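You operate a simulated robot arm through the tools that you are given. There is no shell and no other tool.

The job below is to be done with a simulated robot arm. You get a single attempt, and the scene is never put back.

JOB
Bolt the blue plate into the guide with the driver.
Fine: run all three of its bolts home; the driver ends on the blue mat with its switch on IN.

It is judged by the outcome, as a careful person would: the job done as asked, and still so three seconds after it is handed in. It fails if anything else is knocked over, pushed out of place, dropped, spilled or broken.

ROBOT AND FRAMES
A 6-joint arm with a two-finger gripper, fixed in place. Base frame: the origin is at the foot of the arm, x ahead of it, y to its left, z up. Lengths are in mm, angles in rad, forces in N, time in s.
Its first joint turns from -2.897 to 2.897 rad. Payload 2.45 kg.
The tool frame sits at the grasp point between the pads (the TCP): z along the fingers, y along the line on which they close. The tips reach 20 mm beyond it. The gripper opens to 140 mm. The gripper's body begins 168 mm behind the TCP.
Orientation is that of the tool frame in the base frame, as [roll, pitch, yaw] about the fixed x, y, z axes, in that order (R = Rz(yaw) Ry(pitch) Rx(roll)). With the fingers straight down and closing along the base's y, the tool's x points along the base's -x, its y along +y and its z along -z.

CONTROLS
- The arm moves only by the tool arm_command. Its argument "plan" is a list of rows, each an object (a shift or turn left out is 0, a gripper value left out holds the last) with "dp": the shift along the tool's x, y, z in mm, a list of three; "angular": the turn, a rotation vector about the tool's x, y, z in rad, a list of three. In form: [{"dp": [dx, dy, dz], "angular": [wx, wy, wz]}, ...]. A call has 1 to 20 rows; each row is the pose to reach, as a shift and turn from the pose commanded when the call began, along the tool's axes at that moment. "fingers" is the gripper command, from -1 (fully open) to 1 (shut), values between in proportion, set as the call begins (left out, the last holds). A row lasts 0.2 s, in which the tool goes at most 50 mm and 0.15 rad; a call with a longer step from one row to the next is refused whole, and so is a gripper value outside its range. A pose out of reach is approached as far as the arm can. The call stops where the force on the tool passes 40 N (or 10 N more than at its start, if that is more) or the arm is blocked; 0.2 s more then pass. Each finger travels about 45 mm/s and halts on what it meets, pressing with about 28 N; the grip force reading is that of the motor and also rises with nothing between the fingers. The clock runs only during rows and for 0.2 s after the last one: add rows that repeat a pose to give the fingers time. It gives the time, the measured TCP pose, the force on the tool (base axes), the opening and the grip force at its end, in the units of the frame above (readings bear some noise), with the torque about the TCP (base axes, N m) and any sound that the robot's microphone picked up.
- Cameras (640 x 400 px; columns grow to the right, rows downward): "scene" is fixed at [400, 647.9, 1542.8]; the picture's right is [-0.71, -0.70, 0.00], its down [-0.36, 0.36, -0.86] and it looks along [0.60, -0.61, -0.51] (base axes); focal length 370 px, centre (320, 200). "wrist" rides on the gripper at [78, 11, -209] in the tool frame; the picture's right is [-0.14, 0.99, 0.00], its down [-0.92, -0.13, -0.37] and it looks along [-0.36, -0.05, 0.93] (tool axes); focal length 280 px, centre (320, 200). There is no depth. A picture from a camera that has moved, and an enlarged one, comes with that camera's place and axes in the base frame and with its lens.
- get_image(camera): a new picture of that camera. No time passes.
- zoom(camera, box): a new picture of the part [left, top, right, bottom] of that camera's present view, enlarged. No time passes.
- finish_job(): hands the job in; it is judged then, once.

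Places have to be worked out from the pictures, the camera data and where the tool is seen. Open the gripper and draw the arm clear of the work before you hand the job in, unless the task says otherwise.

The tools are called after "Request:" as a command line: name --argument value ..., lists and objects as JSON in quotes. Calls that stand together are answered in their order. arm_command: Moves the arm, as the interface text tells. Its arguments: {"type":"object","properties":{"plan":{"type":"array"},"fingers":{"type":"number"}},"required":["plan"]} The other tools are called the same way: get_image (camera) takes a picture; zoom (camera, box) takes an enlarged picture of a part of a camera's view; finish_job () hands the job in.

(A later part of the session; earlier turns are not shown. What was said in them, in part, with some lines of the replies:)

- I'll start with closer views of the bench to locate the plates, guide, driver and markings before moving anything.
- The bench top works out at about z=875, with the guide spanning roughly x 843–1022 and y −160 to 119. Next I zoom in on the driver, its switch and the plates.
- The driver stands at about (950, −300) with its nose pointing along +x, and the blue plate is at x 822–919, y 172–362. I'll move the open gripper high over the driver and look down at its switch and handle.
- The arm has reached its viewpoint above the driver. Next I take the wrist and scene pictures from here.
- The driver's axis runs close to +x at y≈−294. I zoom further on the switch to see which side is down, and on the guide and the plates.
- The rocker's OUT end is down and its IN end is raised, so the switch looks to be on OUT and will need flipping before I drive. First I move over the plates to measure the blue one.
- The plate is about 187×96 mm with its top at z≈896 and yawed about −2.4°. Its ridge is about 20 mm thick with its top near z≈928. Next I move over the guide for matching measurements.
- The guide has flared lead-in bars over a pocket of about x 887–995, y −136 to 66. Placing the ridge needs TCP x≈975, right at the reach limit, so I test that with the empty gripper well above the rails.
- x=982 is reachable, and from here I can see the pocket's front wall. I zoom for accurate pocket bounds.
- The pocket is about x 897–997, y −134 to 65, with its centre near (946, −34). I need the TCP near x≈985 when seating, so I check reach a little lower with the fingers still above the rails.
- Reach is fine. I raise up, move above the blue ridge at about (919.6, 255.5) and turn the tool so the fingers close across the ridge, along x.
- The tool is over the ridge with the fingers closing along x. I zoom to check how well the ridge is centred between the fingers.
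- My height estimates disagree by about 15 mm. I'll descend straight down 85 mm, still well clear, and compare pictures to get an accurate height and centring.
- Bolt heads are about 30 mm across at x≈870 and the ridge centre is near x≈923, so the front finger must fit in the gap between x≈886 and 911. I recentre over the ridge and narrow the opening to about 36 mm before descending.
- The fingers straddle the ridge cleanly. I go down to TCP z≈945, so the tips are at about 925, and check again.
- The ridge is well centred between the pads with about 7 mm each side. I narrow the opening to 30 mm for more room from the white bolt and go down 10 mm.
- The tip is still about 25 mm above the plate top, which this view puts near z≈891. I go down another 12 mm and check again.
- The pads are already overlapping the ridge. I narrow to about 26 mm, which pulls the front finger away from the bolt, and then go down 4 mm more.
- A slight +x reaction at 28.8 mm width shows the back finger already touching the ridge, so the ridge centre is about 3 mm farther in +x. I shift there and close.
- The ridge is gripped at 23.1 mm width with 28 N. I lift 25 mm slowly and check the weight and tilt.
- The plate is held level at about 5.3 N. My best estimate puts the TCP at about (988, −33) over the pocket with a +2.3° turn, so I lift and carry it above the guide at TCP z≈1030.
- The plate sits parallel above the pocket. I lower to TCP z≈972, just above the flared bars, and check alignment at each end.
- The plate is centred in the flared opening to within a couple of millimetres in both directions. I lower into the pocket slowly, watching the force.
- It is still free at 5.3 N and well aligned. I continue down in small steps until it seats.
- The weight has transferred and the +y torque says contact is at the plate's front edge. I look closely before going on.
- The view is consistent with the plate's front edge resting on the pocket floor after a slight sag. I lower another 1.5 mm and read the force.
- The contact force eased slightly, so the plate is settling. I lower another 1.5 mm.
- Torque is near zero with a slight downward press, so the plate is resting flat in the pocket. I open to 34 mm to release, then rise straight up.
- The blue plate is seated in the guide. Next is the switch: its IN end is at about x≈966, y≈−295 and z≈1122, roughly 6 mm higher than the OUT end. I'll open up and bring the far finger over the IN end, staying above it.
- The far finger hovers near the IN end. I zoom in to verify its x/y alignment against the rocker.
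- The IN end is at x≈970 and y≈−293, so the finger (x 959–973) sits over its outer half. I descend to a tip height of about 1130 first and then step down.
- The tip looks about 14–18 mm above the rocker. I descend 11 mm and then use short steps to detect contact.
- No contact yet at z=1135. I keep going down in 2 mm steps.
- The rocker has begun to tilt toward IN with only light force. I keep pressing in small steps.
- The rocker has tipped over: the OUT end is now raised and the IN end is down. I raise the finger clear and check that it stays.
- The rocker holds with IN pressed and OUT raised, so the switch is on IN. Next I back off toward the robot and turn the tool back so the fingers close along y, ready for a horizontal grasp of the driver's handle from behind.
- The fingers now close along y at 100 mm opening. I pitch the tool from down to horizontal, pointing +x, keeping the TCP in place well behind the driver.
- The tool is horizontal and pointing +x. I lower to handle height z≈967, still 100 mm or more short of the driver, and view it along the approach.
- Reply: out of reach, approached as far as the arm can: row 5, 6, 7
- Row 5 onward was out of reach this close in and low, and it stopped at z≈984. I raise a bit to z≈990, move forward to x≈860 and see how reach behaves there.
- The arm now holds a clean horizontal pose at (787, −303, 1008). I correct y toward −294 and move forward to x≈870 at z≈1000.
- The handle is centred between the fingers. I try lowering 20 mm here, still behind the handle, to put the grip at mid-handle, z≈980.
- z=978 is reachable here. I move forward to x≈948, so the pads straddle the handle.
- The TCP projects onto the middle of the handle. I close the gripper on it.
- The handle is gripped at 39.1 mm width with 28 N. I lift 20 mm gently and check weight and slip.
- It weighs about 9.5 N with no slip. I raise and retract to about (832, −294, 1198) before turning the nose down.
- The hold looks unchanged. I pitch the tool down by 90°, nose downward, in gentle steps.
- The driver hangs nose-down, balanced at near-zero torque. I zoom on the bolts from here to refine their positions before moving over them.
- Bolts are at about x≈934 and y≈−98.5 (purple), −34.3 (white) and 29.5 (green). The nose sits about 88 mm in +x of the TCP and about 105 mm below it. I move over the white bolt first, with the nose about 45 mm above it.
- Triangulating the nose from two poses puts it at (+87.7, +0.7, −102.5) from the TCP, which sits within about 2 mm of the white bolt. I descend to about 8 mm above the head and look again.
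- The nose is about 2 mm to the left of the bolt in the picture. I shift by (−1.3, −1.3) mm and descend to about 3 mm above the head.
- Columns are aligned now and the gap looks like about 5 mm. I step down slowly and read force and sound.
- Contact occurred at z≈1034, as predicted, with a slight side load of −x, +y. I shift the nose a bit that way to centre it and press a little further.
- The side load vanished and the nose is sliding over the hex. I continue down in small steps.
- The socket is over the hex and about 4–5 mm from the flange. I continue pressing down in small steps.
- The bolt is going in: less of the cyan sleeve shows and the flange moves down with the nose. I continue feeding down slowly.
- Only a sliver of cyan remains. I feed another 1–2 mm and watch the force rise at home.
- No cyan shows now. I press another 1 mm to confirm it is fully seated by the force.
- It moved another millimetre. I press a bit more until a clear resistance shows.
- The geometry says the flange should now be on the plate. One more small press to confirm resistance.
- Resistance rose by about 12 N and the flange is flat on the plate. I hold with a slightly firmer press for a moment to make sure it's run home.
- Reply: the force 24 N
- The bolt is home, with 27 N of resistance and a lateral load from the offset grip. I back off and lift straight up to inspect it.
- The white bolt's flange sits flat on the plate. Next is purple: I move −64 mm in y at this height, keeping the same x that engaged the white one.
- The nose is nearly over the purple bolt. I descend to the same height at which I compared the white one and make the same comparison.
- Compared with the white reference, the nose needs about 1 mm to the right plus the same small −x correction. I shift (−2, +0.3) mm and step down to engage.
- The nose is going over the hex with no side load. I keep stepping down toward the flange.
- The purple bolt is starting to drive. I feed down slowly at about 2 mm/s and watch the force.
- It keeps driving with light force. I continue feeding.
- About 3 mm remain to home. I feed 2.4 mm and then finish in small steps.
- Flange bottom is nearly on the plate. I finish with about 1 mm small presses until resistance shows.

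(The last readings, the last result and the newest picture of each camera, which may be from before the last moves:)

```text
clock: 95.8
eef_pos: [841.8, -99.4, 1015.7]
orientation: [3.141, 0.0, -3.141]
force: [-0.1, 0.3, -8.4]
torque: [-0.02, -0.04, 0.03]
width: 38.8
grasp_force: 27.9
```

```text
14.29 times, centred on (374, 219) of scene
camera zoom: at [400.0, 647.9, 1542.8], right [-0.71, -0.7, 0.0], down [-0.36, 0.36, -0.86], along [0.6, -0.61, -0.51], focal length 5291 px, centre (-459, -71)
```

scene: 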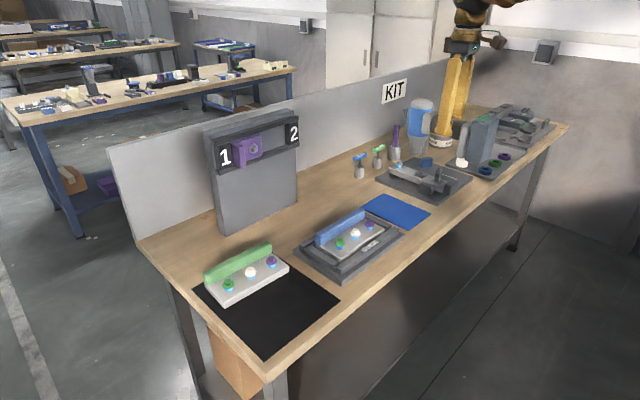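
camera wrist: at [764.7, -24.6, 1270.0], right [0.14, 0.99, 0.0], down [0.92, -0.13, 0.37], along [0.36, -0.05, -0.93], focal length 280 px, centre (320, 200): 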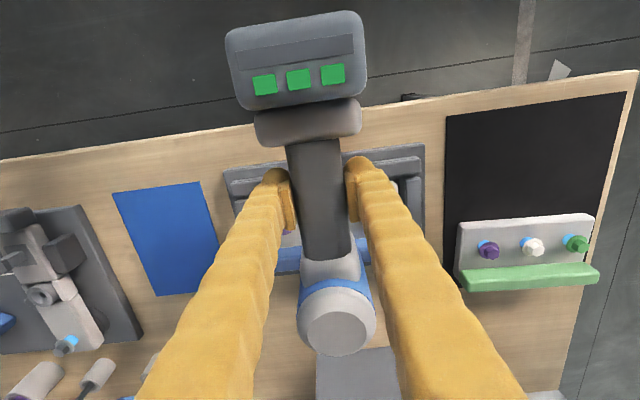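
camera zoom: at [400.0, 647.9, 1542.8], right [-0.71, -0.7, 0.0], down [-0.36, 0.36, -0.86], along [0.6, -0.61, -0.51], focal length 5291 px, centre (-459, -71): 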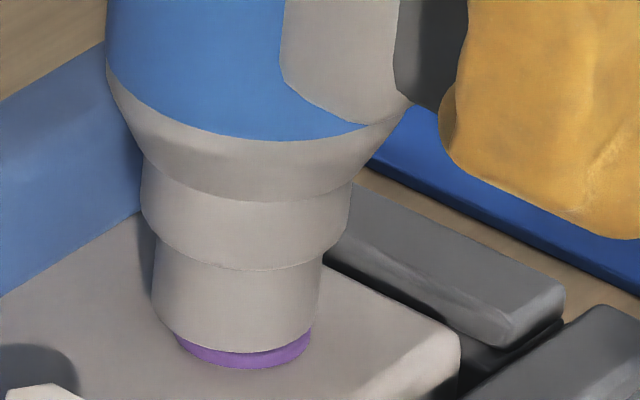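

Request:
arm_command --plan '[{"dp": [0, 0, 0.4]}, {"dp": [0, 0, 0.8]}, {"dp": [0, 0, 0.8]}, {"dp": [0, 0, 0.8]}]'

Request:
zoom --camera "scene" --box '[357, 205, 392, 233]'

```text
clock: 96.8
eef_pos: [842.0, -99.8, 1014.9]
orientation: [-3.141, 0.001, 3.141]
force: [-2.4, 1.0, -1.5]
torque: [0.02, -0.33, 0.04]
width: 39.3
grasp_force: 27.4
```

```text
14.29 times, centred on (374, 219) of scene
camera zoom: at [400.0, 647.9, 1542.8], right [-0.71, -0.7, 0.0], down [-0.36, 0.36, -0.86], along [0.6, -0.61, -0.51], focal length 5291 px, centre (-459, -71)
```

zoom: 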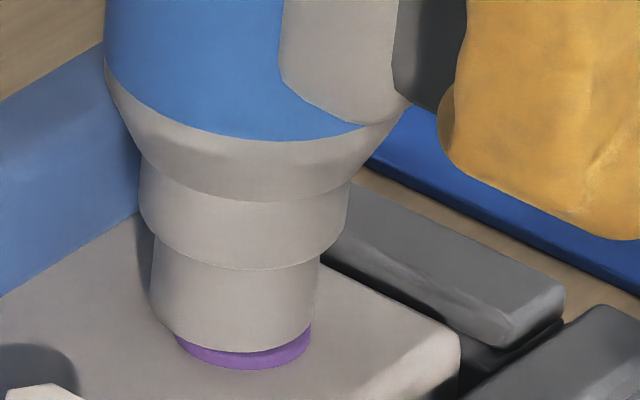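

Resistance has appeared with the flange flush. I give it one slightly firmer press, then back off.

Request:
arm_command --plan '[{"dp": [0, 0, 0.3]}, {"dp": [0, 0, 0.6]}, {"dp": [0, 0, 0.6]}, {"dp": [0, 0, 0.6]}, {"dp": [0, 0, 0.6]}]'

Request:
arm_command --plan '[{"dp": [0, 0, -1.5]}, {"dp": [0, 0, -3]}, {"dp": [0, 0, -8]}, {"dp": [0, 0, -16]}, {"dp": [0, 0, -28]}, {"dp": [0, 0, -45]}, {"dp": [0, 0, -45]}]'

Request:
zoom --camera "scene" --box '[325, 185, 395, 245]'

Request:
get_image --camera "wrist"

```text
clock: 98.0
eef_pos: [840.4, -100.1, 1013.7]
orientation: [-3.141, 0.0, -3.141]
force: [-9.1, -0.8, 3.5]
torque: [-0.07, -0.15, -0.02]
width: 39.2
grasp_force: 28.2
```

```text
clock: 99.6
eef_pos: [842.9, -100.7, 1059.1]
orientation: [-3.141, 0.001, -3.141]
force: [-0.3, 0.0, -9.8]
torque: [0.01, -0.1, 0.02]
width: 39.0
grasp_force: 28.1
```

```text
6.67 times, centred on (360, 215) of scene
camera zoom: at [400.0, 647.9, 1542.8], right [-0.71, -0.7, 0.0], down [-0.36, 0.36, -0.86], along [0.6, -0.61, -0.51], focal length 2469 px, centre (53, 100)
```

zoom: 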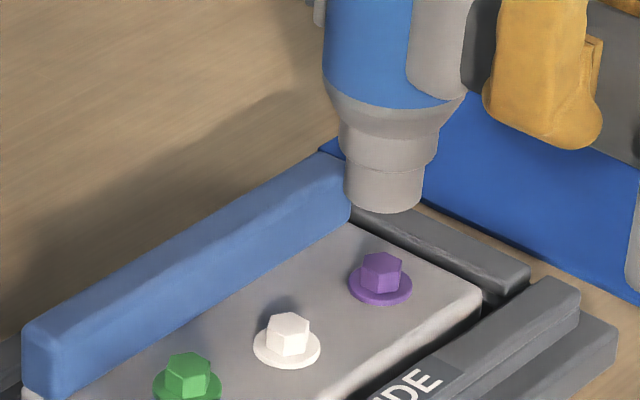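

```text
taken
camera wrist: at [762.6, -88.8, 1269.0], right [0.14, 0.99, 0.0], down [0.92, -0.13, 0.37], along [0.36, -0.05, -0.93], focal length 280 px, centre (320, 200)
```

wrist: 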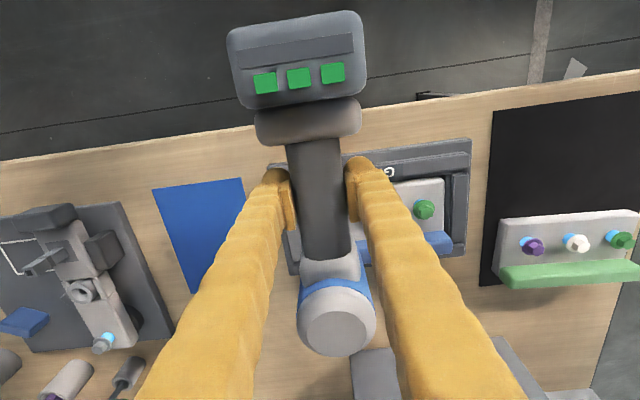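

White and purple are both seated flat. Now the green bolt: I move +128 mm in y with a small clearance lift, then compare again.

Request:
arm_command --plan '[{"dp": [0, 25, -12]}, {"dp": [0, 60, -12]}, {"dp": [0, 95, -12]}, {"dp": [-1, 120, -12]}, {"dp": [-2, 128, -12]}, {"dp": [-2, 128, 8]}, {"dp": [-2, 128, 19]}, {"dp": [-2, 128, 19]}]'

Request:
zoom --camera "scene" --box '[318, 220, 363, 256]'

```text
clock: 101.4
eef_pos: [844.4, 29.2, 1040.1]
orientation: [3.141, 0.0, 3.142]
force: [-0.8, 1.1, -9.6]
torque: [0.01, -0.02, 0.0]
width: 38.8
grasp_force: 28.2
```

```text
11.11 times, centred on (340, 238) of scene
camera zoom: at [400.0, 647.9, 1542.8], right [-0.71, -0.7, 0.0], down [-0.36, 0.36, -0.86], along [0.6, -0.61, -0.51], focal length 4116 px, centre (92, -222)
```

zoom: 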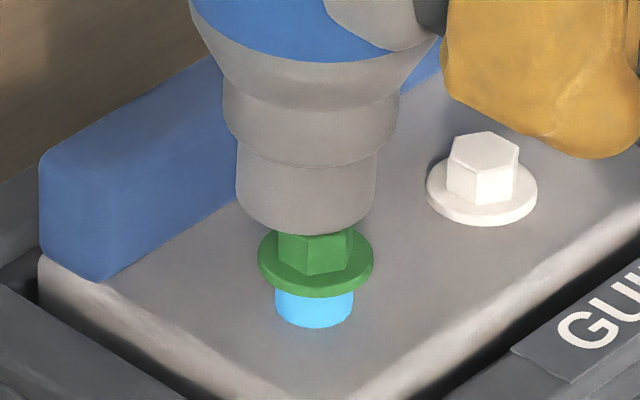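

The nose is about 2 mm off in x and sits slightly higher, which fits the driver having rotated about 0.02 rad in the grip from the presses. I counter-rotate the tool by 0.02 rad and look again.

Request:
arm_command --plan '[{"dp": [0, 0, 0], "angular": [0, 0.01, 0]}, {"dp": [0, 0, 0], "angular": [0, 0.02, 0]}, {"dp": [0, 0, 0], "angular": [0, 0.02, 0]}]'

Request:
zoom --camera "scene" --box '[323, 225, 358, 253]'

Request:
zoom --camera "scene" --box '[310, 150, 420, 260]'

```text
clock: 102.2
eef_pos: [844.4, 28.6, 1039.8]
orientation: [3.141, -0.021, -3.141]
force: [-0.4, 0.8, -9.2]
torque: [0.01, -0.07, -0.02]
width: 39.3
grasp_force: 28.1
```

```text
14.29 times, centred on (340, 239) of scene
camera zoom: at [400.0, 647.9, 1542.8], right [-0.71, -0.7, 0.0], down [-0.36, 0.36, -0.86], along [0.6, -0.61, -0.51], focal length 5291 px, centre (27, -357)
```

zoom: 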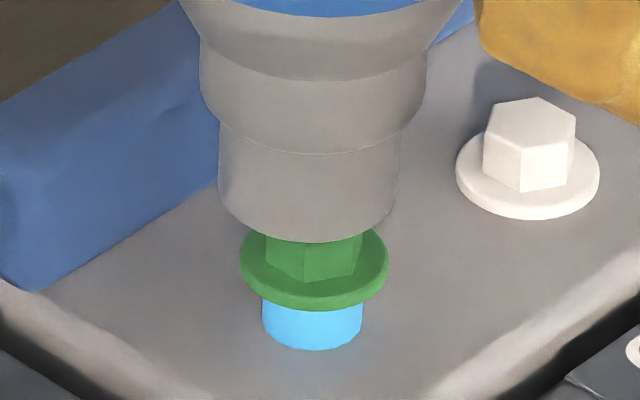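

```text
3.64 times, centred on (365, 205) of scene
camera zoom: at [400.0, 647.9, 1542.8], right [-0.71, -0.7, 0.0], down [-0.36, 0.36, -0.86], along [0.6, -0.61, -0.51], focal length 1347 px, centre (156, 182)
```

zoom: 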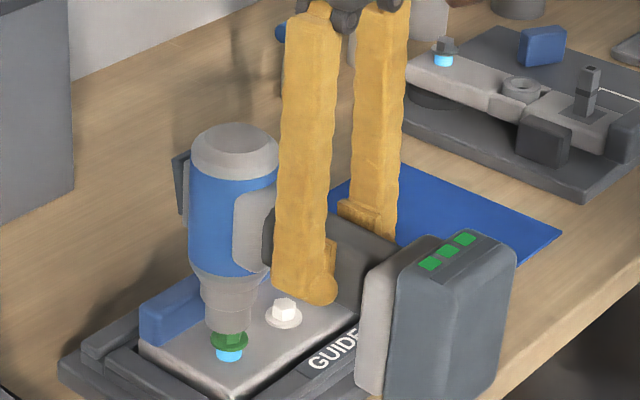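

Alignment now matches the white reference to within about 0.6 mm. I shift slightly and step down over the green hex.

Request:
arm_command --plan '[{"dp": [0.7, 0.1, 0]}, {"dp": [1.4, 0.3, 1]}, {"dp": [1.35, 0.3, 2.5]}, {"dp": [1.35, 0.3, 2.5]}]'

Request:
arm_command --plan '[{"dp": [0, 0, 1]}, {"dp": [0, 0, 2]}, {"dp": [0, 0, 3]}, {"dp": [0, 0, 3]}]'

Request:
zoom --camera "scene" --box '[323, 225, 358, 253]'

```text
clock: 103.2
eef_pos: [841.8, 28.0, 1037.3]
orientation: [3.141, -0.02, -3.141]
force: [0.3, 0.7, -8.8]
torque: [0.02, -0.03, 0.0]
width: 39.2
grasp_force: 27.7
```

```text
clock: 104.2
eef_pos: [840.7, 28.5, 1033.7]
orientation: [3.14, -0.021, -3.141]
force: [0.7, -0.2, -9.1]
torque: [0.04, -0.02, 0.01]
width: 39.2
grasp_force: 27.1
```

```text
14.29 times, centred on (340, 239) of scene
camera zoom: at [400.0, 647.9, 1542.8], right [-0.71, -0.7, 0.0], down [-0.36, 0.36, -0.86], along [0.6, -0.61, -0.51], focal length 5291 px, centre (27, -357)
```

zoom: 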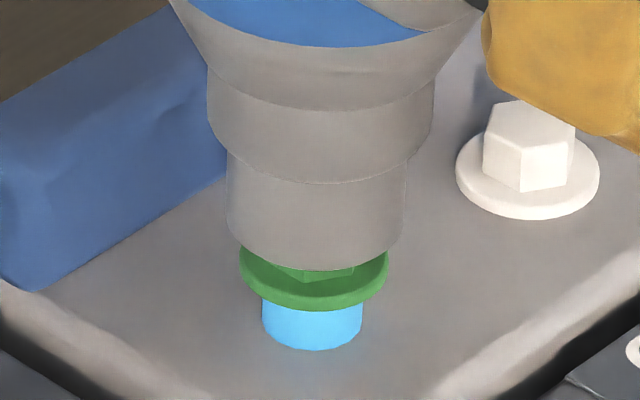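

The nose is at hex-top level with no side load, perhaps 0.5 mm too far right. I nudge it and continue down.

Request:
arm_command --plan '[{"dp": [-0.4, 0.3, 0.5]}, {"dp": [-0.4, 0.3, 1.5]}, {"dp": [-0.4, 0.3, 2.5]}, {"dp": [-0.4, 0.3, 2.5]}]'

Request:
arm_command --plan '[{"dp": [0, 0, 1]}, {"dp": [0, 0, 2]}, {"dp": [-0.05, 0, 3]}, {"dp": [-0.05, 0, 3]}]'

Request:
zoom --camera "scene" --box '[323, 225, 358, 253]'

```text
clock: 105.2
eef_pos: [842.7, 28.1, 1032.0]
orientation: [-3.14, -0.021, -3.141]
force: [0.4, -0.1, -8.9]
torque: [0.03, -0.05, -0.04]
width: 39.1
grasp_force: 28.6
```

```text
clock: 106.2
eef_pos: [842.7, 27.6, 1028.7]
orientation: [-3.141, -0.022, 3.141]
force: [0.3, 0.9, -7.2]
torque: [0.04, -0.1, 0.06]
width: 39.0
grasp_force: 27.3
```

```text
14.29 times, centred on (340, 239) of scene
camera zoom: at [400.0, 647.9, 1542.8], right [-0.71, -0.7, 0.0], down [-0.36, 0.36, -0.86], along [0.6, -0.61, -0.51], focal length 5291 px, centre (27, -357)
```

zoom: 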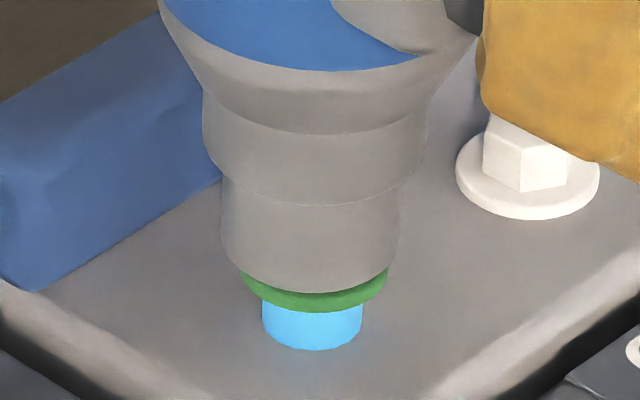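

The socket is over the green hex and has just begun moving the flange. I feed down slowly as before.

Request:
arm_command --plan '[{"dp": [0, 0, 0.4]}, {"dp": [0, 0, 0.8]}, {"dp": [0, 0, 1.2]}, {"dp": [0, 0, 1.6]}, {"dp": [0, 0, 2.0]}, {"dp": [0, 0, 2.4]}, {"dp": [-0.05, 0, 2.8]}, {"dp": [-0.05, 0, 3.2]}, {"dp": [-0.07, 0, 3.6]}, {"dp": [-0.08, 0, 4.0]}, {"dp": [-0.08, 0, 4.0]}, {"dp": [-0.08, 0, 4.0]}]'

Request:
zoom --camera "scene" --box '[323, 225, 358, 253]'

```text
clock: 108.8
eef_pos: [842.0, 28.5, 1025.0]
orientation: [3.141, -0.02, -3.14]
force: [-0.4, 0.1, -8.8]
torque: [0.0, -0.07, 0.01]
width: 39.5
grasp_force: 27.8
```

```text
14.29 times, centred on (340, 239) of scene
camera zoom: at [400.0, 647.9, 1542.8], right [-0.71, -0.7, 0.0], down [-0.36, 0.36, -0.86], along [0.6, -0.61, -0.51], focal length 5291 px, centre (27, -357)
```

zoom: 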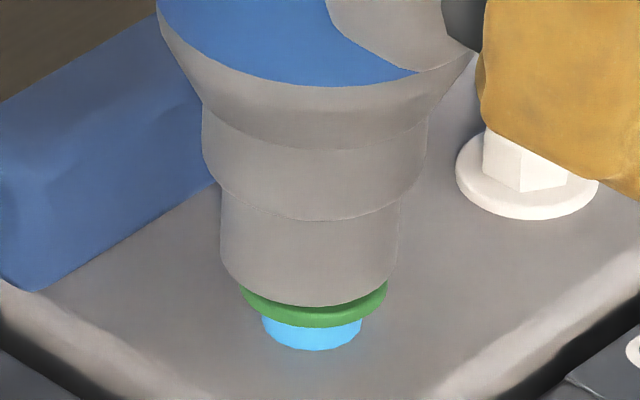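

It's driving at light force; about 8 mm remain. I continue feeding.

Request:
arm_command --plan '[{"dp": [0, 0, 0.4]}, {"dp": [0, 0, 0.8]}, {"dp": [0, 0, 1.2]}, {"dp": [0, 0, 1.6]}, {"dp": [0, 0, 2.0]}, {"dp": [0, 0, 2.4]}, {"dp": [-0.05, 0, 2.8]}, {"dp": [-0.05, 0, 3.2]}, {"dp": [-0.07, 0, 3.6]}, {"dp": [-0.08, 0, 4.0]}, {"dp": [-0.08, 0, 4.4]}, {"dp": [-0.08, 0, 4.8]}, {"dp": [-0.08, 0, 4.8]}, {"dp": [-0.08, 0, 4.8]}]'

Request:
zoom --camera "scene" --box '[323, 225, 358, 253]'

```text
clock: 111.8
eef_pos: [842.2, 27.8, 1020.0]
orientation: [3.141, -0.021, 3.141]
force: [0.2, -0.4, -9.4]
torque: [0.03, -0.02, 0.04]
width: 39.1
grasp_force: 27.8
```

```text
14.29 times, centred on (340, 239) of scene
camera zoom: at [400.0, 647.9, 1542.8], right [-0.71, -0.7, 0.0], down [-0.36, 0.36, -0.86], along [0.6, -0.61, -0.51], focal length 5291 px, centre (27, -357)
```

zoom: 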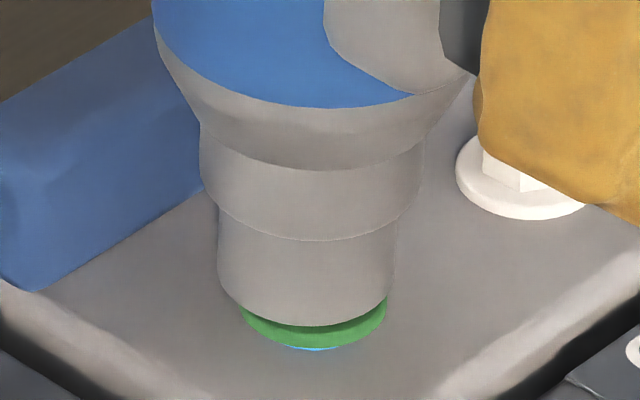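

About 3.5 mm remain. I feed 2.6 mm and then finish in small presses.

Request:
arm_command --plan '[{"dp": [0, 0, 0.4]}, {"dp": [0, 0, 0.8]}, {"dp": [0, 0, 1.2]}, {"dp": [0, 0, 1.6]}, {"dp": [0, 0, 2.0]}, {"dp": [0, 0, 2.6]}, {"dp": [-0.05, 0, 2.6]}, {"dp": [-0.05, 0, 2.6]}]'

Request:
zoom --camera "scene" --box '[323, 225, 358, 253]'

```text
clock: 113.6
eef_pos: [843.2, 28.0, 1017.4]
orientation: [3.141, -0.02, -3.141]
force: [-3.1, 0.7, -7.8]
torque: [0.07, 0.34, 0.07]
width: 39.1
grasp_force: 27.9
```

```text
14.29 times, centred on (340, 239) of scene
camera zoom: at [400.0, 647.9, 1542.8], right [-0.71, -0.7, 0.0], down [-0.36, 0.36, -0.86], along [0.6, -0.61, -0.51], focal length 5291 px, centre (27, -357)
```

zoom: 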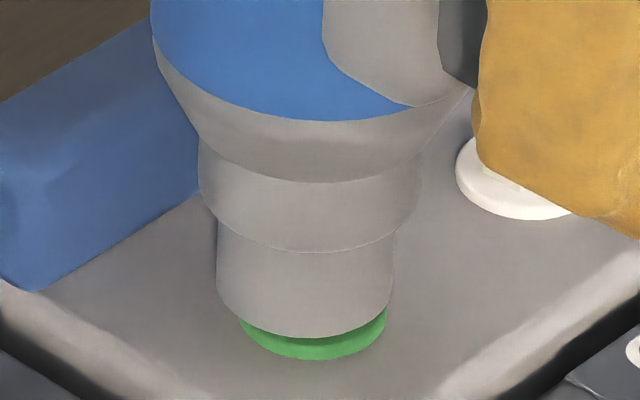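

The flange is nearly down. Small presses now until resistance shows.

Request:
arm_command --plan '[{"dp": [0, 0, 0.4]}, {"dp": [0, 0, 0.8]}, {"dp": [0, 0, 1.0]}, {"dp": [0, 0, 1.0]}, {"dp": [0, 0, 1.0]}]'

Request:
zoom --camera "scene" --box '[323, 225, 358, 253]'

```text
clock: 114.8
eef_pos: [843.1, 27.8, 1017.3]
orientation: [-3.14, -0.022, 3.141]
force: [0.6, 0.0, -6.4]
torque: [0.02, -0.27, 0.02]
width: 39.2
grasp_force: 28.5
```

```text
14.29 times, centred on (340, 239) of scene
camera zoom: at [400.0, 647.9, 1542.8], right [-0.71, -0.7, 0.0], down [-0.36, 0.36, -0.86], along [0.6, -0.61, -0.51], focal length 5291 px, centre (27, -357)
```

zoom: 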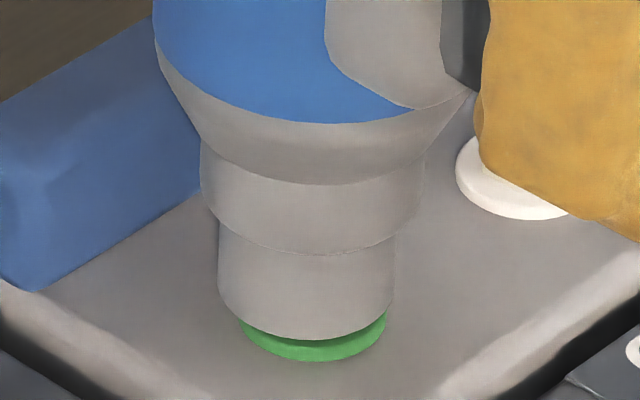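

Resistance is starting with the flange edge at the expected home position. I press 0.8 mm more with a short hold.

Request:
arm_command --plan '[{"dp": [0, 0, 0.4]}, {"dp": [0, 0, 0.8]}, {"dp": [0, 0, 0.8]}, {"dp": [0, 0, 0.8]}, {"dp": [0, 0, 0.8]}]'

Request:
zoom --camera "scene" --box '[323, 225, 358, 253]'

```text
clock: 116.0
eef_pos: [842.7, 27.4, 1015.5]
orientation: [-3.142, -0.022, -3.141]
force: [-0.5, -0.3, -7.7]
torque: [0.03, -0.01, 0.03]
width: 39.5
grasp_force: 27.8
```

```text
14.29 times, centred on (340, 239) of scene
camera zoom: at [400.0, 647.9, 1542.8], right [-0.71, -0.7, 0.0], down [-0.36, 0.36, -0.86], along [0.6, -0.61, -0.51], focal length 5291 px, centre (27, -357)
```

zoom: 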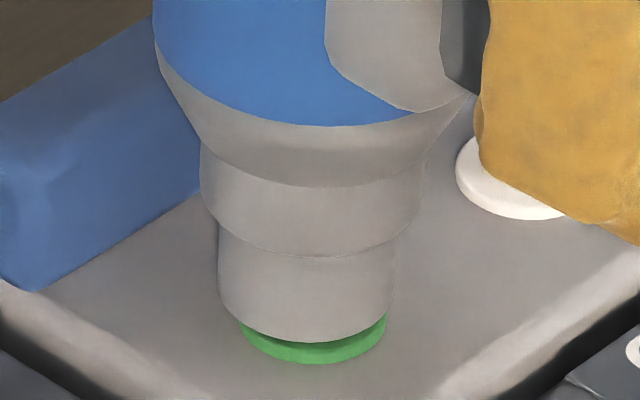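

It moved slightly further without much force, so I press again.

Request:
arm_command --plan '[{"dp": [0, 0, 0.4]}, {"dp": [0, 0, 0.8]}, {"dp": [0, 0, 0.8]}, {"dp": [0, 0, 0.8]}, {"dp": [0, 0, 0.8]}]'

Request:
zoom --camera "scene" --box '[323, 225, 358, 253]'

```text
clock: 117.2
eef_pos: [843.0, 28.4, 1016.2]
orientation: [-3.141, -0.02, -3.14]
force: [-14.7, -0.3, 9.4]
torque: [-0.02, -0.11, 0.1]
width: 39.0
grasp_force: 27.8
```

```text
14.29 times, centred on (340, 239) of scene
camera zoom: at [400.0, 647.9, 1542.8], right [-0.71, -0.7, 0.0], down [-0.36, 0.36, -0.86], along [0.6, -0.61, -0.51], focal length 5291 px, centre (27, -357)
```

zoom: 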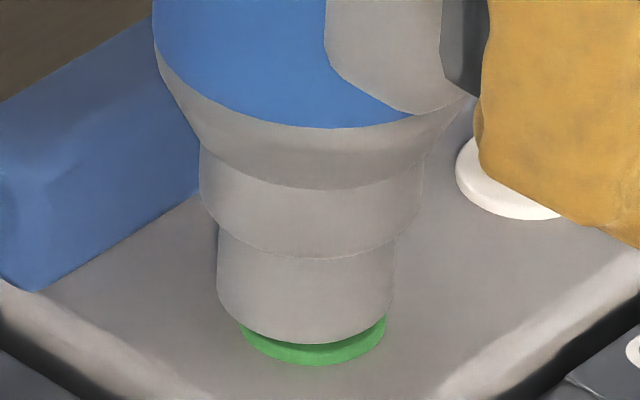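

There is clear resistance now (about 18 N up), so green is home. I back off and lift clear to inspect all three.

Request:
arm_command --plan '[{"dp": [0, 0, -1]}, {"dp": [0, 0, -2.5]}, {"dp": [0, 0, -2.5]}]'

Request:
arm_command --plan '[{"dp": [0, 0, -6]}, {"dp": [0, 0, -15]}, {"dp": [0, 0, -30]}, {"dp": [0, 0, -60]}, {"dp": [0, 0, -100]}, {"dp": [0, 0, -100]}]'

Request:
zoom --camera "scene" --box '[315, 200, 395, 265]'

Request:
get_image --camera "wrist"

```text
clock: 118.0
eef_pos: [843.5, 30.4, 1017.5]
orientation: [-3.14, -0.021, 3.141]
force: [-1.7, 1.9, -9.9]
torque: [0.13, 0.17, 0.09]
width: 39.3
grasp_force: 27.7
```

```text
clock: 119.4
eef_pos: [844.8, 27.7, 1116.8]
orientation: [-3.142, -0.021, 3.141]
force: [-0.6, 0.6, -9.5]
torque: [0.04, -0.04, 0.03]
width: 39.0
grasp_force: 28.2
```

```text
6.15 times, centred on (355, 232) of scene
camera zoom: at [400.0, 647.9, 1542.8], right [-0.71, -0.7, 0.0], down [-0.36, 0.36, -0.86], along [0.6, -0.61, -0.51], focal length 2279 px, centre (105, 0)
```

zoom: 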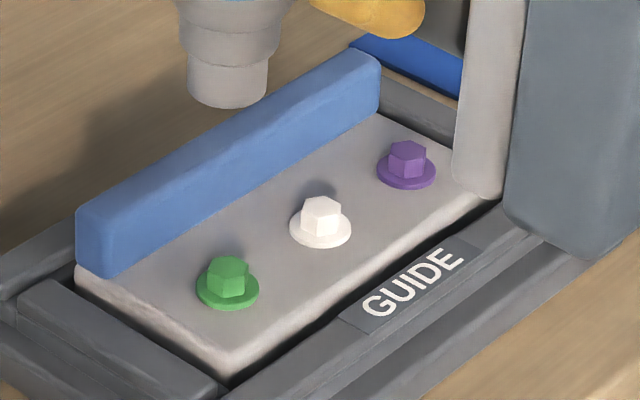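

```text
taken
camera wrist: at [769.9, 39.9, 1329.0], right [0.14, 0.99, 0.0], down [0.93, -0.13, 0.35], along [0.35, -0.05, -0.94], focal length 280 px, centre (320, 200)
```

wrist: 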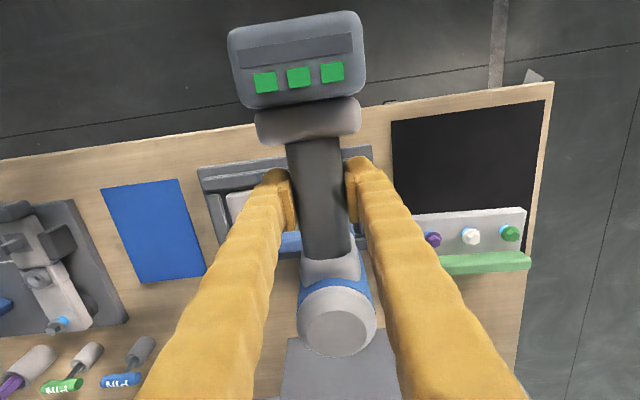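

All three flanges look flush. I zoom in on each to verify no gap remains.

Request:
zoom --camera "scene" --box '[334, 228, 362, 252]'

Request:
zoom --camera "scene" --box '[346, 215, 378, 243]'

Request:
zoom --camera "scene" --box '[358, 208, 390, 234]'

```text
16.00 times, centred on (348, 240) of scene
camera zoom: at [400.0, 647.9, 1542.8], right [-0.71, -0.7, 0.0], down [-0.36, 0.36, -0.86], along [0.6, -0.61, -0.51], focal length 5926 px, centre (-128, -440)
```

zoom: 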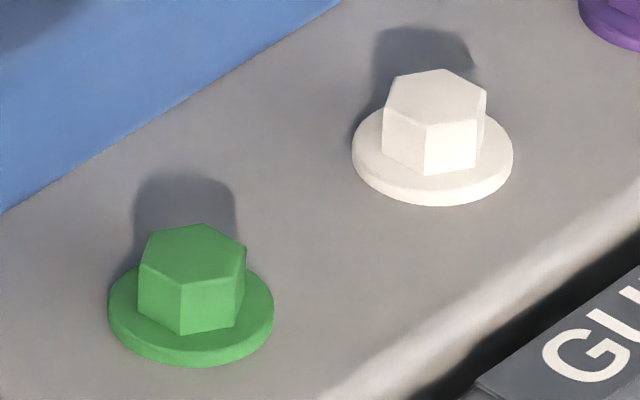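

```text
14.29 times, centred on (362, 229) of scene
camera zoom: at [400.0, 647.9, 1542.8], right [-0.71, -0.7, 0.0], down [-0.36, 0.36, -0.86], along [0.6, -0.61, -0.51], focal length 5291 px, centre (-280, -214)
```

zoom: 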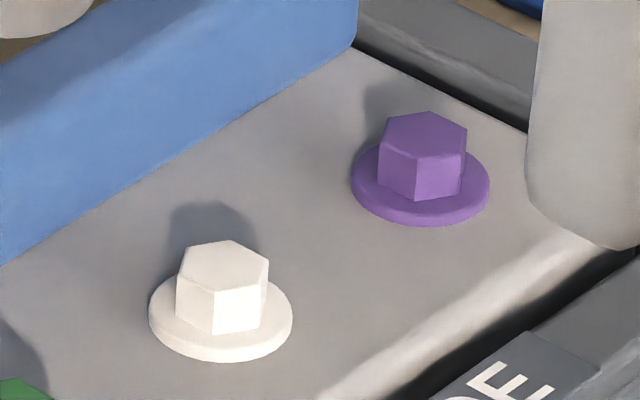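

```text
15.38 times, centred on (374, 221) of scene
camera zoom: at [400.0, 647.9, 1542.8], right [-0.71, -0.7, 0.0], down [-0.36, 0.36, -0.86], along [0.6, -0.61, -0.51], focal length 5698 px, centre (-511, -123)
```

zoom: 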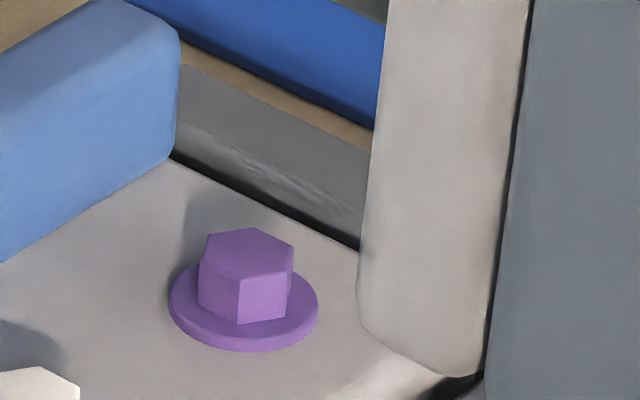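

All three bolts are fully home with flanges flat. Now I return the driver: raise up and move back to about (832, −294, 1200), where I turned it before.

Request:
arm_command --plan '[{"dp": [0, 0, -40]}, {"dp": [0, 0, -83]}, {"dp": [2, -40, -83]}, {"dp": [4, -85, -83]}, {"dp": [6, -130, -83]}, {"dp": [8, -175, -83]}, {"dp": [10, -220, -83]}, {"dp": [12, -265, -83]}, {"dp": [13, -300, -83]}, {"dp": [13, -322, -83]}, {"dp": [13, -322, -83]}]'

Request:
zoom --camera "scene" --box '[380, 60, 560, 200]'

```text
clock: 121.8
eef_pos: [833.9, -293.9, 1201.9]
orientation: [-3.141, -0.022, 3.14]
force: [0.6, 0.2, -8.7]
torque: [0.01, -0.05, -0.01]
width: 39.0
grasp_force: 27.8
```

```text
2.86 times, centred on (470, 130) of scene
camera zoom: at [400.0, 647.9, 1542.8], right [-0.71, -0.7, 0.0], down [-0.36, 0.36, -0.86], along [0.6, -0.61, -0.51], focal length 1058 px, centre (-109, 400)
```

zoom: 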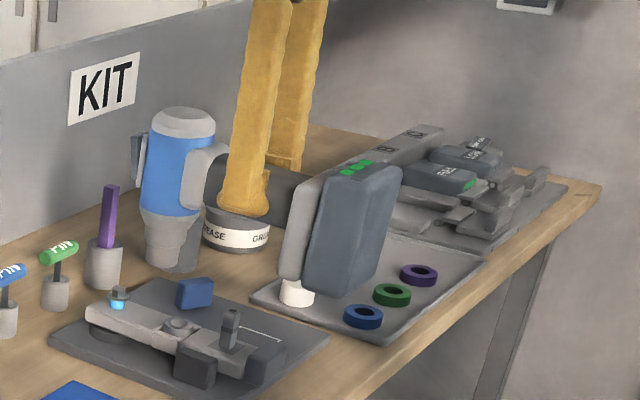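

The driver may have turned slightly more in the grip during the last press. I zoom to check its verticality.

Request:
zoom --camera "scene" --box '[415, 90, 465, 160]'

Request:
get_image --camera "wrist"

```text
5.71 times, centred on (440, 125) of scene
camera zoom: at [400.0, 647.9, 1542.8], right [-0.71, -0.7, 0.0], down [-0.36, 0.36, -0.86], along [0.6, -0.61, -0.51], focal length 2116 px, centre (-366, 629)
```

zoom: 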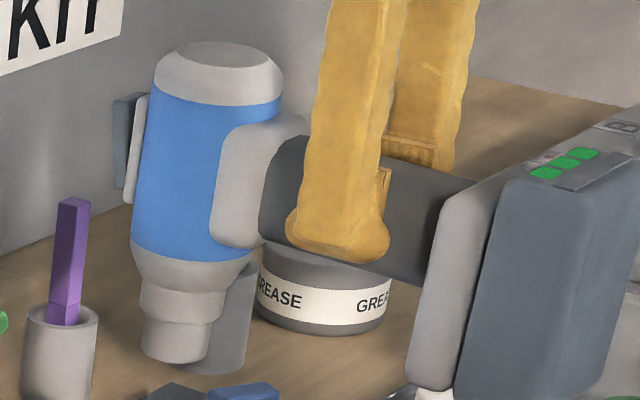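

```text
taken
camera wrist: at [758.4, -282.7, 1412.5], right [0.14, 0.99, 0.0], down [0.93, -0.13, 0.35], along [0.35, -0.05, -0.94], focal length 280 px, centre (320, 200)
```

wrist: 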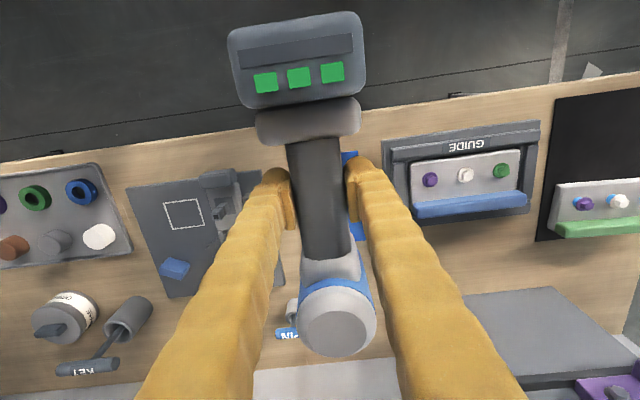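

The wrist picture confirms about 0.05 rad of rotation in the grip, so the driver now leans about 0.03 rad. I pitch back to upright by 1.541 rad, which accounts for that, so its base ends level.

Request:
arm_command --plan '[{"angular": [0, -0.1, 0]}, {"angular": [0, -0.2, 0]}, {"angular": [0, -0.3, 0]}, {"angular": [0, -0.4, 0]}, {"angular": [0, -0.5, 0]}, {"angular": [0, -0.6, 0]}, {"angular": [0, -0.7, 0]}, {"angular": [0, -0.8, 0]}, {"angular": [0, -0.9, 0]}, {"angular": [0, -1.0, 0]}, {"angular": [0, -1.1, 0]}, {"angular": [0, -1.2, 0]}, {"angular": [0, -1.3, 0]}, {"angular": [0, -1.4, 0]}, {"angular": [0, -1.48, 0]}, {"angular": [0, -1.541, 0]}, {"angular": [0, -1.541, 0]}, {"angular": [0, -1.541, 0]}]'

Request:
zoom --camera "scene" --box '[380, 60, 560, 200]'

Request:
get_image --camera "wrist"

```text
clock: 125.6
eef_pos: [832.5, -293.6, 1201.5]
orientation: [3.14, 1.519, 3.139]
force: [0.0, -0.1, -8.3]
torque: [-0.02, 0.13, -0.03]
width: 39.2
grasp_force: 28.2
```

```text
2.86 times, centred on (470, 130) of scene
camera zoom: at [400.0, 647.9, 1542.8], right [-0.71, -0.7, 0.0], down [-0.36, 0.36, -0.86], along [0.6, -0.61, -0.51], focal length 1058 px, centre (-109, 400)
```

zoom: 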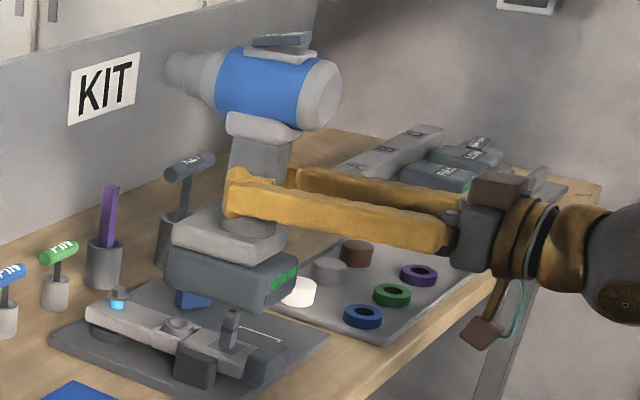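

```text
taken
camera wrist: at [619.6, -281.8, 1134.4], right [0.01, 0.99, 0.14], down [-0.32, -0.13, 0.94], along [0.95, -0.05, 0.32], focal length 280 px, centre (320, 200)
```

wrist: 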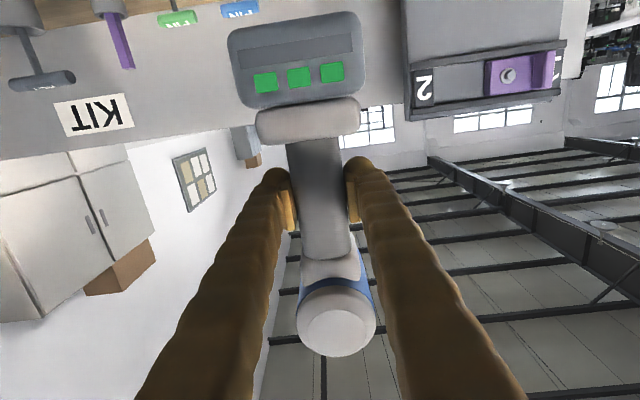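

The driver is upright again at the same relative pose. I move forward and down to above the mat at about (946, −294, 1002), roughly 24 mm above the resting height.

Request:
arm_command --plan '[{"dp": [10, 0, 25]}, {"dp": [25, 0, 55]}, {"dp": [45, 0, 85]}, {"dp": [68, -0.3, 110]}, {"dp": [95.5, -0.5, 118.9]}, {"dp": [125, -0.5, 120.4]}, {"dp": [155, -0.5, 122]}, {"dp": [180, -0.5, 123.3]}, {"dp": [198, -0.5, 124.2]}, {"dp": [198, -0.5, 124.2]}]'

Request:
zoom --camera "scene" --box '[345, 110, 465, 235]'

Request:
get_image --camera "wrist"

```text
clock: 127.8
eef_pos: [946.9, -294.2, 996.7]
orientation: [-3.141, 1.521, 3.141]
force: [-0.2, 0.0, -7.8]
torque: [-0.01, 0.17, 0.03]
width: 39.2
grasp_force: 28.1
```

```text
3.20 times, centred on (405, 172) of scene
camera zoom: at [400.0, 647.9, 1542.8], right [-0.71, -0.7, 0.0], down [-0.36, 0.36, -0.86], along [0.6, -0.61, -0.51], focal length 1185 px, centre (48, 288)
```

zoom: 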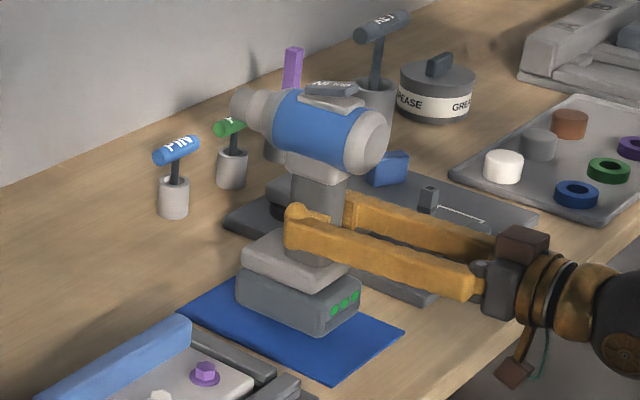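

```text
taken
camera wrist: at [733.7, -282.7, 930.1], right [0.01, 0.99, 0.14], down [-0.32, -0.13, 0.94], along [0.95, -0.05, 0.32], focal length 280 px, centre (320, 200)
```

wrist: 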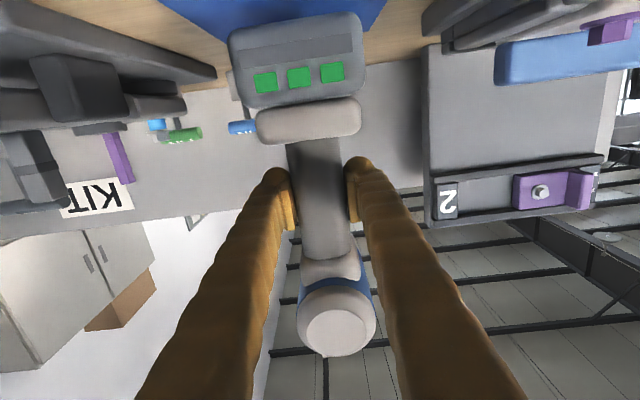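

The driver is upright just above the mat. I lower to about 4 mm above rest, then use small steps until its weight transfers.

Request:
arm_command --plan '[{"dp": [4, 0, 0.2]}, {"dp": [8, 0, 0.4]}, {"dp": [13, 0, 0.7]}, {"dp": [13, 0, 0.7]}]'

Request:
arm_command --plan '[{"dp": [1, 0, 0.05]}, {"dp": [2, 0, 0.1]}, {"dp": [3, 0, 0.15]}, {"dp": [3, 0, 0.15]}]'

Request:
zoom --camera "scene" --box '[365, 175, 445, 235]'

```text
clock: 128.8
eef_pos: [947.3, -293.7, 984.2]
orientation: [3.139, 1.519, 3.14]
force: [-0.1, 0.0, -9.3]
torque: [0.01, 0.12, 0.0]
width: 39.1
grasp_force: 28.0
```

```text
clock: 129.8
eef_pos: [947.8, -293.2, 980.0]
orientation: [3.138, 1.52, 3.138]
force: [0.1, 0.3, -8.9]
torque: [0.02, 0.12, -0.02]
width: 39.3
grasp_force: 27.8
```

```text
6.67 times, centred on (405, 205) of scene
camera zoom: at [400.0, 647.9, 1542.8], right [-0.71, -0.7, 0.0], down [-0.36, 0.36, -0.86], along [0.6, -0.61, -0.51], focal length 2469 px, centre (-247, 167)
```

zoom: 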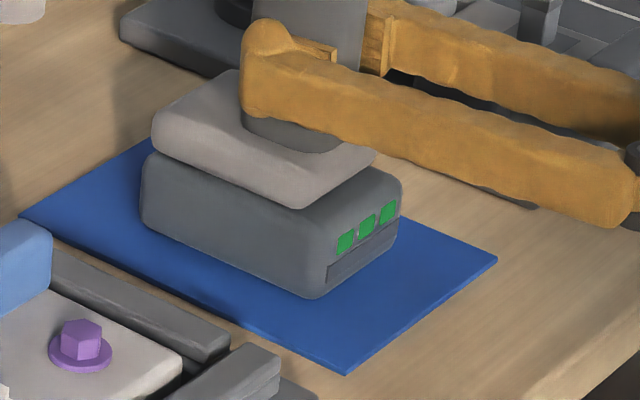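

Close to the mat with no contact yet at z=980. I take 1 mm steps.

Request:
arm_command --plan '[{"dp": [0.5, 0, 0]}, {"dp": [1.2, 0, 0.05]}, {"dp": [1.2, 0, 0.05]}]'

Request:
arm_command --plan '[{"dp": [0.5, 0, 0]}, {"dp": [1.0, 0, 0.05]}, {"dp": [1.0, 0, 0.05]}]'

```text
clock: 130.6
eef_pos: [947.7, -294.0, 979.6]
orientation: [3.14, 1.519, 3.141]
force: [-0.7, 0.6, -6.3]
torque: [0.06, 0.08, 0.03]
width: 38.9
grasp_force: 28.4
```

```text
clock: 131.4
eef_pos: [947.1, -293.9, 978.9]
orientation: [-3.133, 1.522, -3.135]
force: [-9.6, 1.4, 9.2]
torque: [0.03, -0.09, 0.06]
width: 39.1
grasp_force: 28.6
```

The base has touched down (force reversed). I relieve about 0.8 mm so it rests without load, then check.

Request:
arm_command --plan '[{"dp": [-0.4, 0, 0]}, {"dp": [-0.8, 0, 0]}, {"dp": [-0.8, 0, 0]}]'

Request:
zoom --camera "scene" --box '[365, 175, 445, 235]'

```text
clock: 132.2
eef_pos: [947.8, -293.2, 980.0]
orientation: [3.14, 1.52, 3.137]
force: [-2.0, -2.5, 3.7]
torque: [-0.06, -0.5, -0.07]
width: 39.2
grasp_force: 27.9
```

```text
6.67 times, centred on (405, 205) of scene
camera zoom: at [400.0, 647.9, 1542.8], right [-0.71, -0.7, 0.0], down [-0.36, 0.36, -0.86], along [0.6, -0.61, -0.51], focal length 2469 px, centre (-247, 167)
```

zoom: 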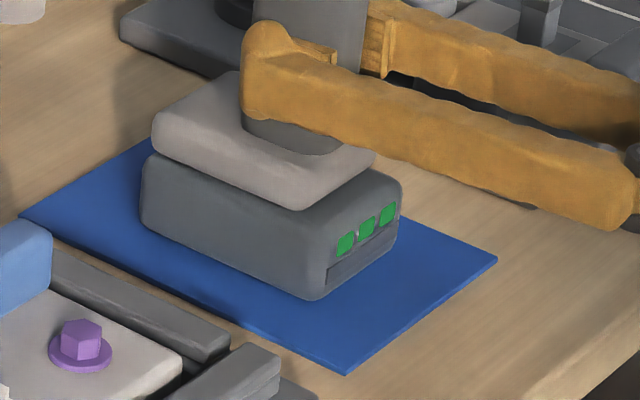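

It rests mainly on its front (+x) edge, so it's a hair nose-low. I tilt the tool back 0.012 rad to set it flat before releasing.

Request:
arm_command --plan '[{"dp": [0, 0, 0], "angular": [0, -0.006, 0]}, {"dp": [0, 0, 0], "angular": [0, -0.012, 0]}, {"dp": [0, 0, 0], "angular": [0, -0.012, 0]}]'

```text
clock: 133.0
eef_pos: [948.4, -293.2, 977.8]
orientation: [3.132, 1.532, 3.134]
force: [-2.9, 0.3, -5.0]
torque: [0.07, 0.24, 0.04]
width: 39.2
grasp_force: 28.1
```

That moved support toward the back, so it's close to flat. I lower 0.4 mm and open the gripper slowly.

Request:
arm_command --plan '[{"dp": [0.2, 0, 0]}, {"dp": [0.4, 0, 0]}, {"dp": [0.4, 0, 0]}]'

Request:
arm_command --plan '[{"dp": [0, 0, 0]}, {"dp": [0, 0, 0]}, {"dp": [0, 0, 0]}]' --fingers 0.3

Request:
get_image --camera "wrist"

Request:
zoom --camera "scene" --box '[345, 110, 465, 235]'

```text
clock: 133.8
eef_pos: [946.6, -294.3, 978.3]
orientation: [3.138, 1.533, 3.14]
force: [0.4, 0.2, -6.1]
torque: [0.05, -0.03, 0.03]
width: 39.3
grasp_force: 27.8
```

```text
clock: 134.6
eef_pos: [948.4, -294.0, 979.2]
orientation: [-3.141, 1.533, -3.141]
force: [-0.9, 0.0, 0.5]
torque: [-0.04, -0.02, 0.02]
width: 48.9
grasp_force: 0.0
```

```text
taken
camera wrist: at [734.5, -282.4, 910.0], right [0.01, 0.99, 0.14], down [-0.33, -0.13, 0.93], along [0.94, -0.05, 0.33], focal length 280 px, centre (320, 200)
```

wrist: 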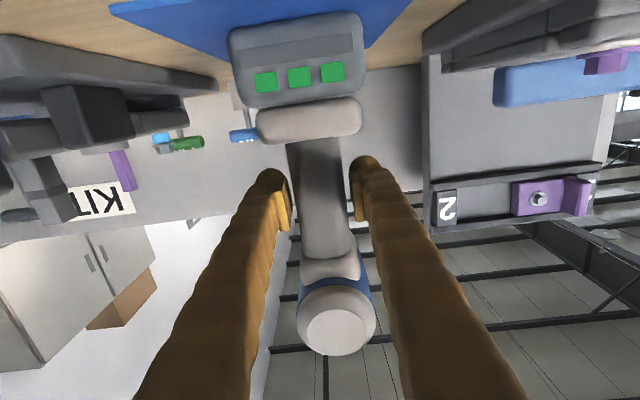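

```text
3.20 times, centred on (405, 172) of scene
camera zoom: at [400.0, 647.9, 1542.8], right [-0.71, -0.7, 0.0], down [-0.36, 0.36, -0.86], along [0.6, -0.61, -0.51], focal length 1185 px, centre (48, 288)
```

zoom: 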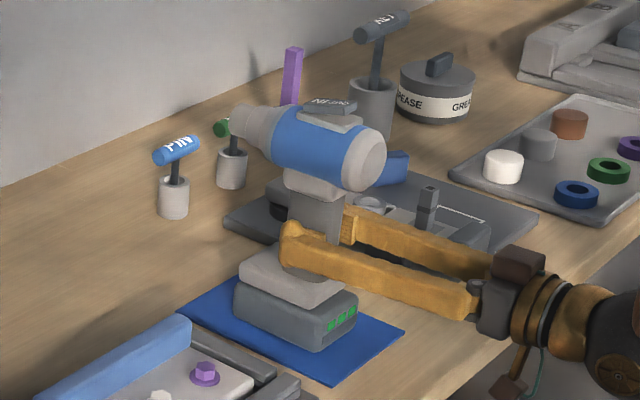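

The driver stands on its own on the mat. I open wider and retreat straight back in −x, then up and away.

Request:
arm_command --plan '[{"dp": [0, 0, 0]}, {"dp": [0, 0, 0]}, {"dp": [0, 0, 0]}, {"dp": [0, 0, 0]}, {"dp": [0.4, 0, -10]}, {"dp": [1.1, 0, -30]}, {"dp": [2.3, 0, -60]}, {"dp": [3, 0, -80]}, {"dp": [3, 0, -80]}]' --fingers -0.43

Request:
arm_command --plan '[{"dp": [-10, 0, -20]}, {"dp": [-30, 0, -45]}, {"dp": [-65, 0, -65]}, {"dp": [-110, 0, -75]}, {"dp": [-155, 0, -80]}, {"dp": [-200, 0, -85]}, {"dp": [-240, 0, -85]}, {"dp": [-240, 0, -85]}]'

Request:
get_image --camera "scene"

Request:
zoom --camera "scene" --box '[355, 125, 445, 235]'

Request:
zoom --camera "scene" --box '[385, 130, 435, 165]'

```text
clock: 136.6
eef_pos: [866.6, -295.8, 979.7]
orientation: [3.142, 1.532, 3.141]
force: [-0.4, 0.0, -0.1]
torque: [-0.01, -0.01, 0.03]
width: 100.2
grasp_force: 0.1
```

```text
clock: 138.4
eef_pos: [792.4, -294.2, 1223.3]
orientation: [3.138, 1.532, 3.141]
force: [-0.1, -0.7, -0.3]
torque: [-0.02, -0.02, 0.03]
width: 100.0
grasp_force: 0.0
```

```text
taken
```

scene: 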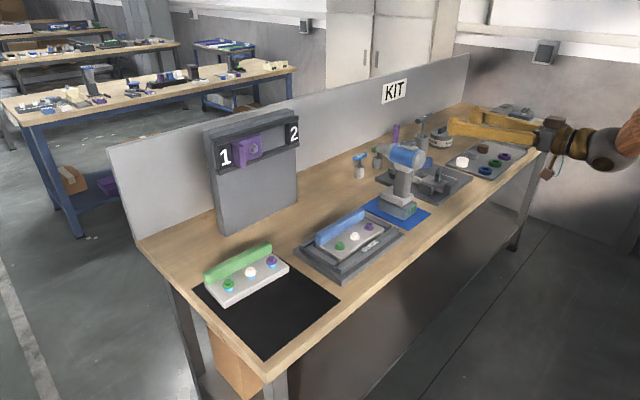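

```text
3.64 times, centred on (400, 180) of scene
camera zoom: at [400.0, 647.9, 1542.8], right [-0.71, -0.7, 0.0], down [-0.36, 0.36, -0.86], along [0.6, -0.61, -0.51], focal length 1347 px, centre (29, 273)
```

zoom: 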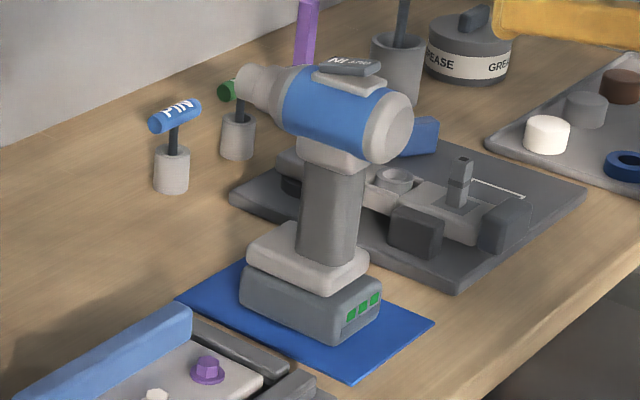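

```text
11.43 times, centred on (410, 148) of scene
camera zoom: at [400.0, 647.9, 1542.8], right [-0.71, -0.7, 0.0], down [-0.36, 0.36, -0.86], along [0.6, -0.61, -0.51], focal length 4233 px, centre (-709, 800)
```

zoom: 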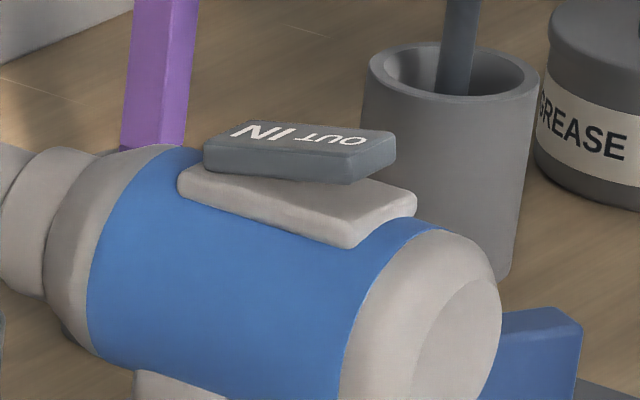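

The driver stands on the blue mat with the rocker's IN side down. I open the gripper fully, hold the arm clear, and do a last check of the bolts and bench.

Request:
arm_command --plan '[{"dp": [-20, 0, -15]}, {"dp": [-40, 0, -30]}, {"dp": [-40, 0, -30]}, {"dp": [-40, 0, -30]}]' --fingers -1

Request:
zoom --camera "scene" --box '[285, 195, 435, 290]'

Request:
zoom --camera "scene" --box '[180, 220, 420, 370]'

```text
clock: 139.4
eef_pos: [763.8, -295.7, 1263.9]
orientation: [3.139, 1.53, 3.141]
force: [0.1, 0.5, -0.1]
torque: [-0.03, -0.01, -0.04]
width: 139.9
grasp_force: 0.0
```

```text
4.21 times, centred on (360, 242) of scene
camera zoom: at [400.0, 647.9, 1542.8], right [-0.71, -0.7, 0.0], down [-0.36, 0.36, -0.86], along [0.6, -0.61, -0.51], focal length 1560 px, centre (152, 21)
```

zoom: 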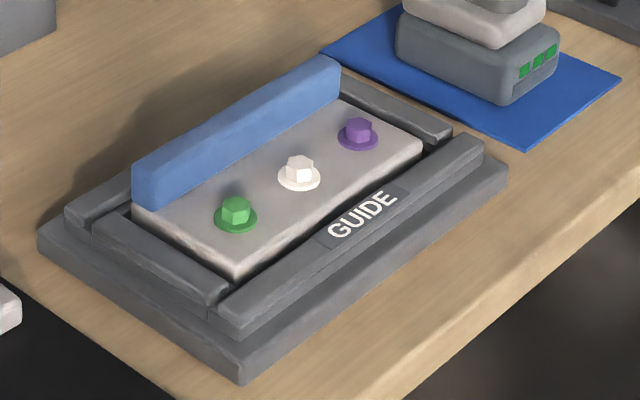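

```text
2.67 times, centred on (300, 295) of scene
camera zoom: at [400.0, 647.9, 1542.8], right [-0.71, -0.7, 0.0], down [-0.36, 0.36, -0.86], along [0.6, -0.61, -0.51], focal length 988 px, centre (373, -53)
```

zoom: 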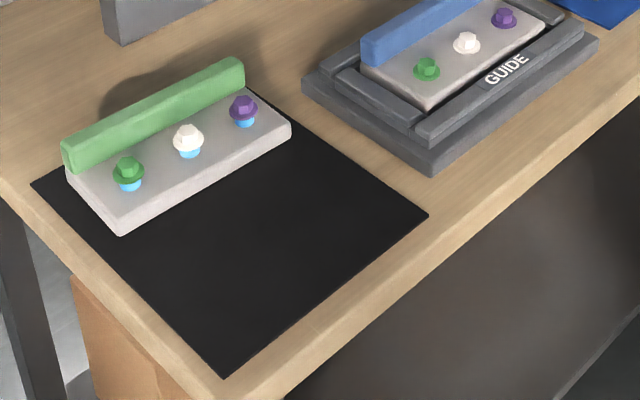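

The last pictures show the blue plate in the guide with all three flanges flat on it. The driver stands on the blue mat with IN pressed, the green plate is where it was, and the open gripper is clear of the work. I hand the job in.

Request:
finish_job

```text
The job is handed in.
```

The blue plate is bolted into the guide, and I've handed the job in; no result came back with it.

- **Plate:** it sits flat in the guide's pocket. All three bolts (green, white and purple) were driven until they resisted, and their flanges sit flush on the plate.
- **Driver:** it stands on the blue mat with its switch on IN. The switch was on OUT at the start, so I flipped it before driving any bolts.
- **Rest of the bench:** I saw nothing else moved or knocked over in the last pictures, and the gripper is open and clear of the work.

The driver turned slightly in the grip while driving the bolts, so I corrected its tilt before setting it down on the mat.
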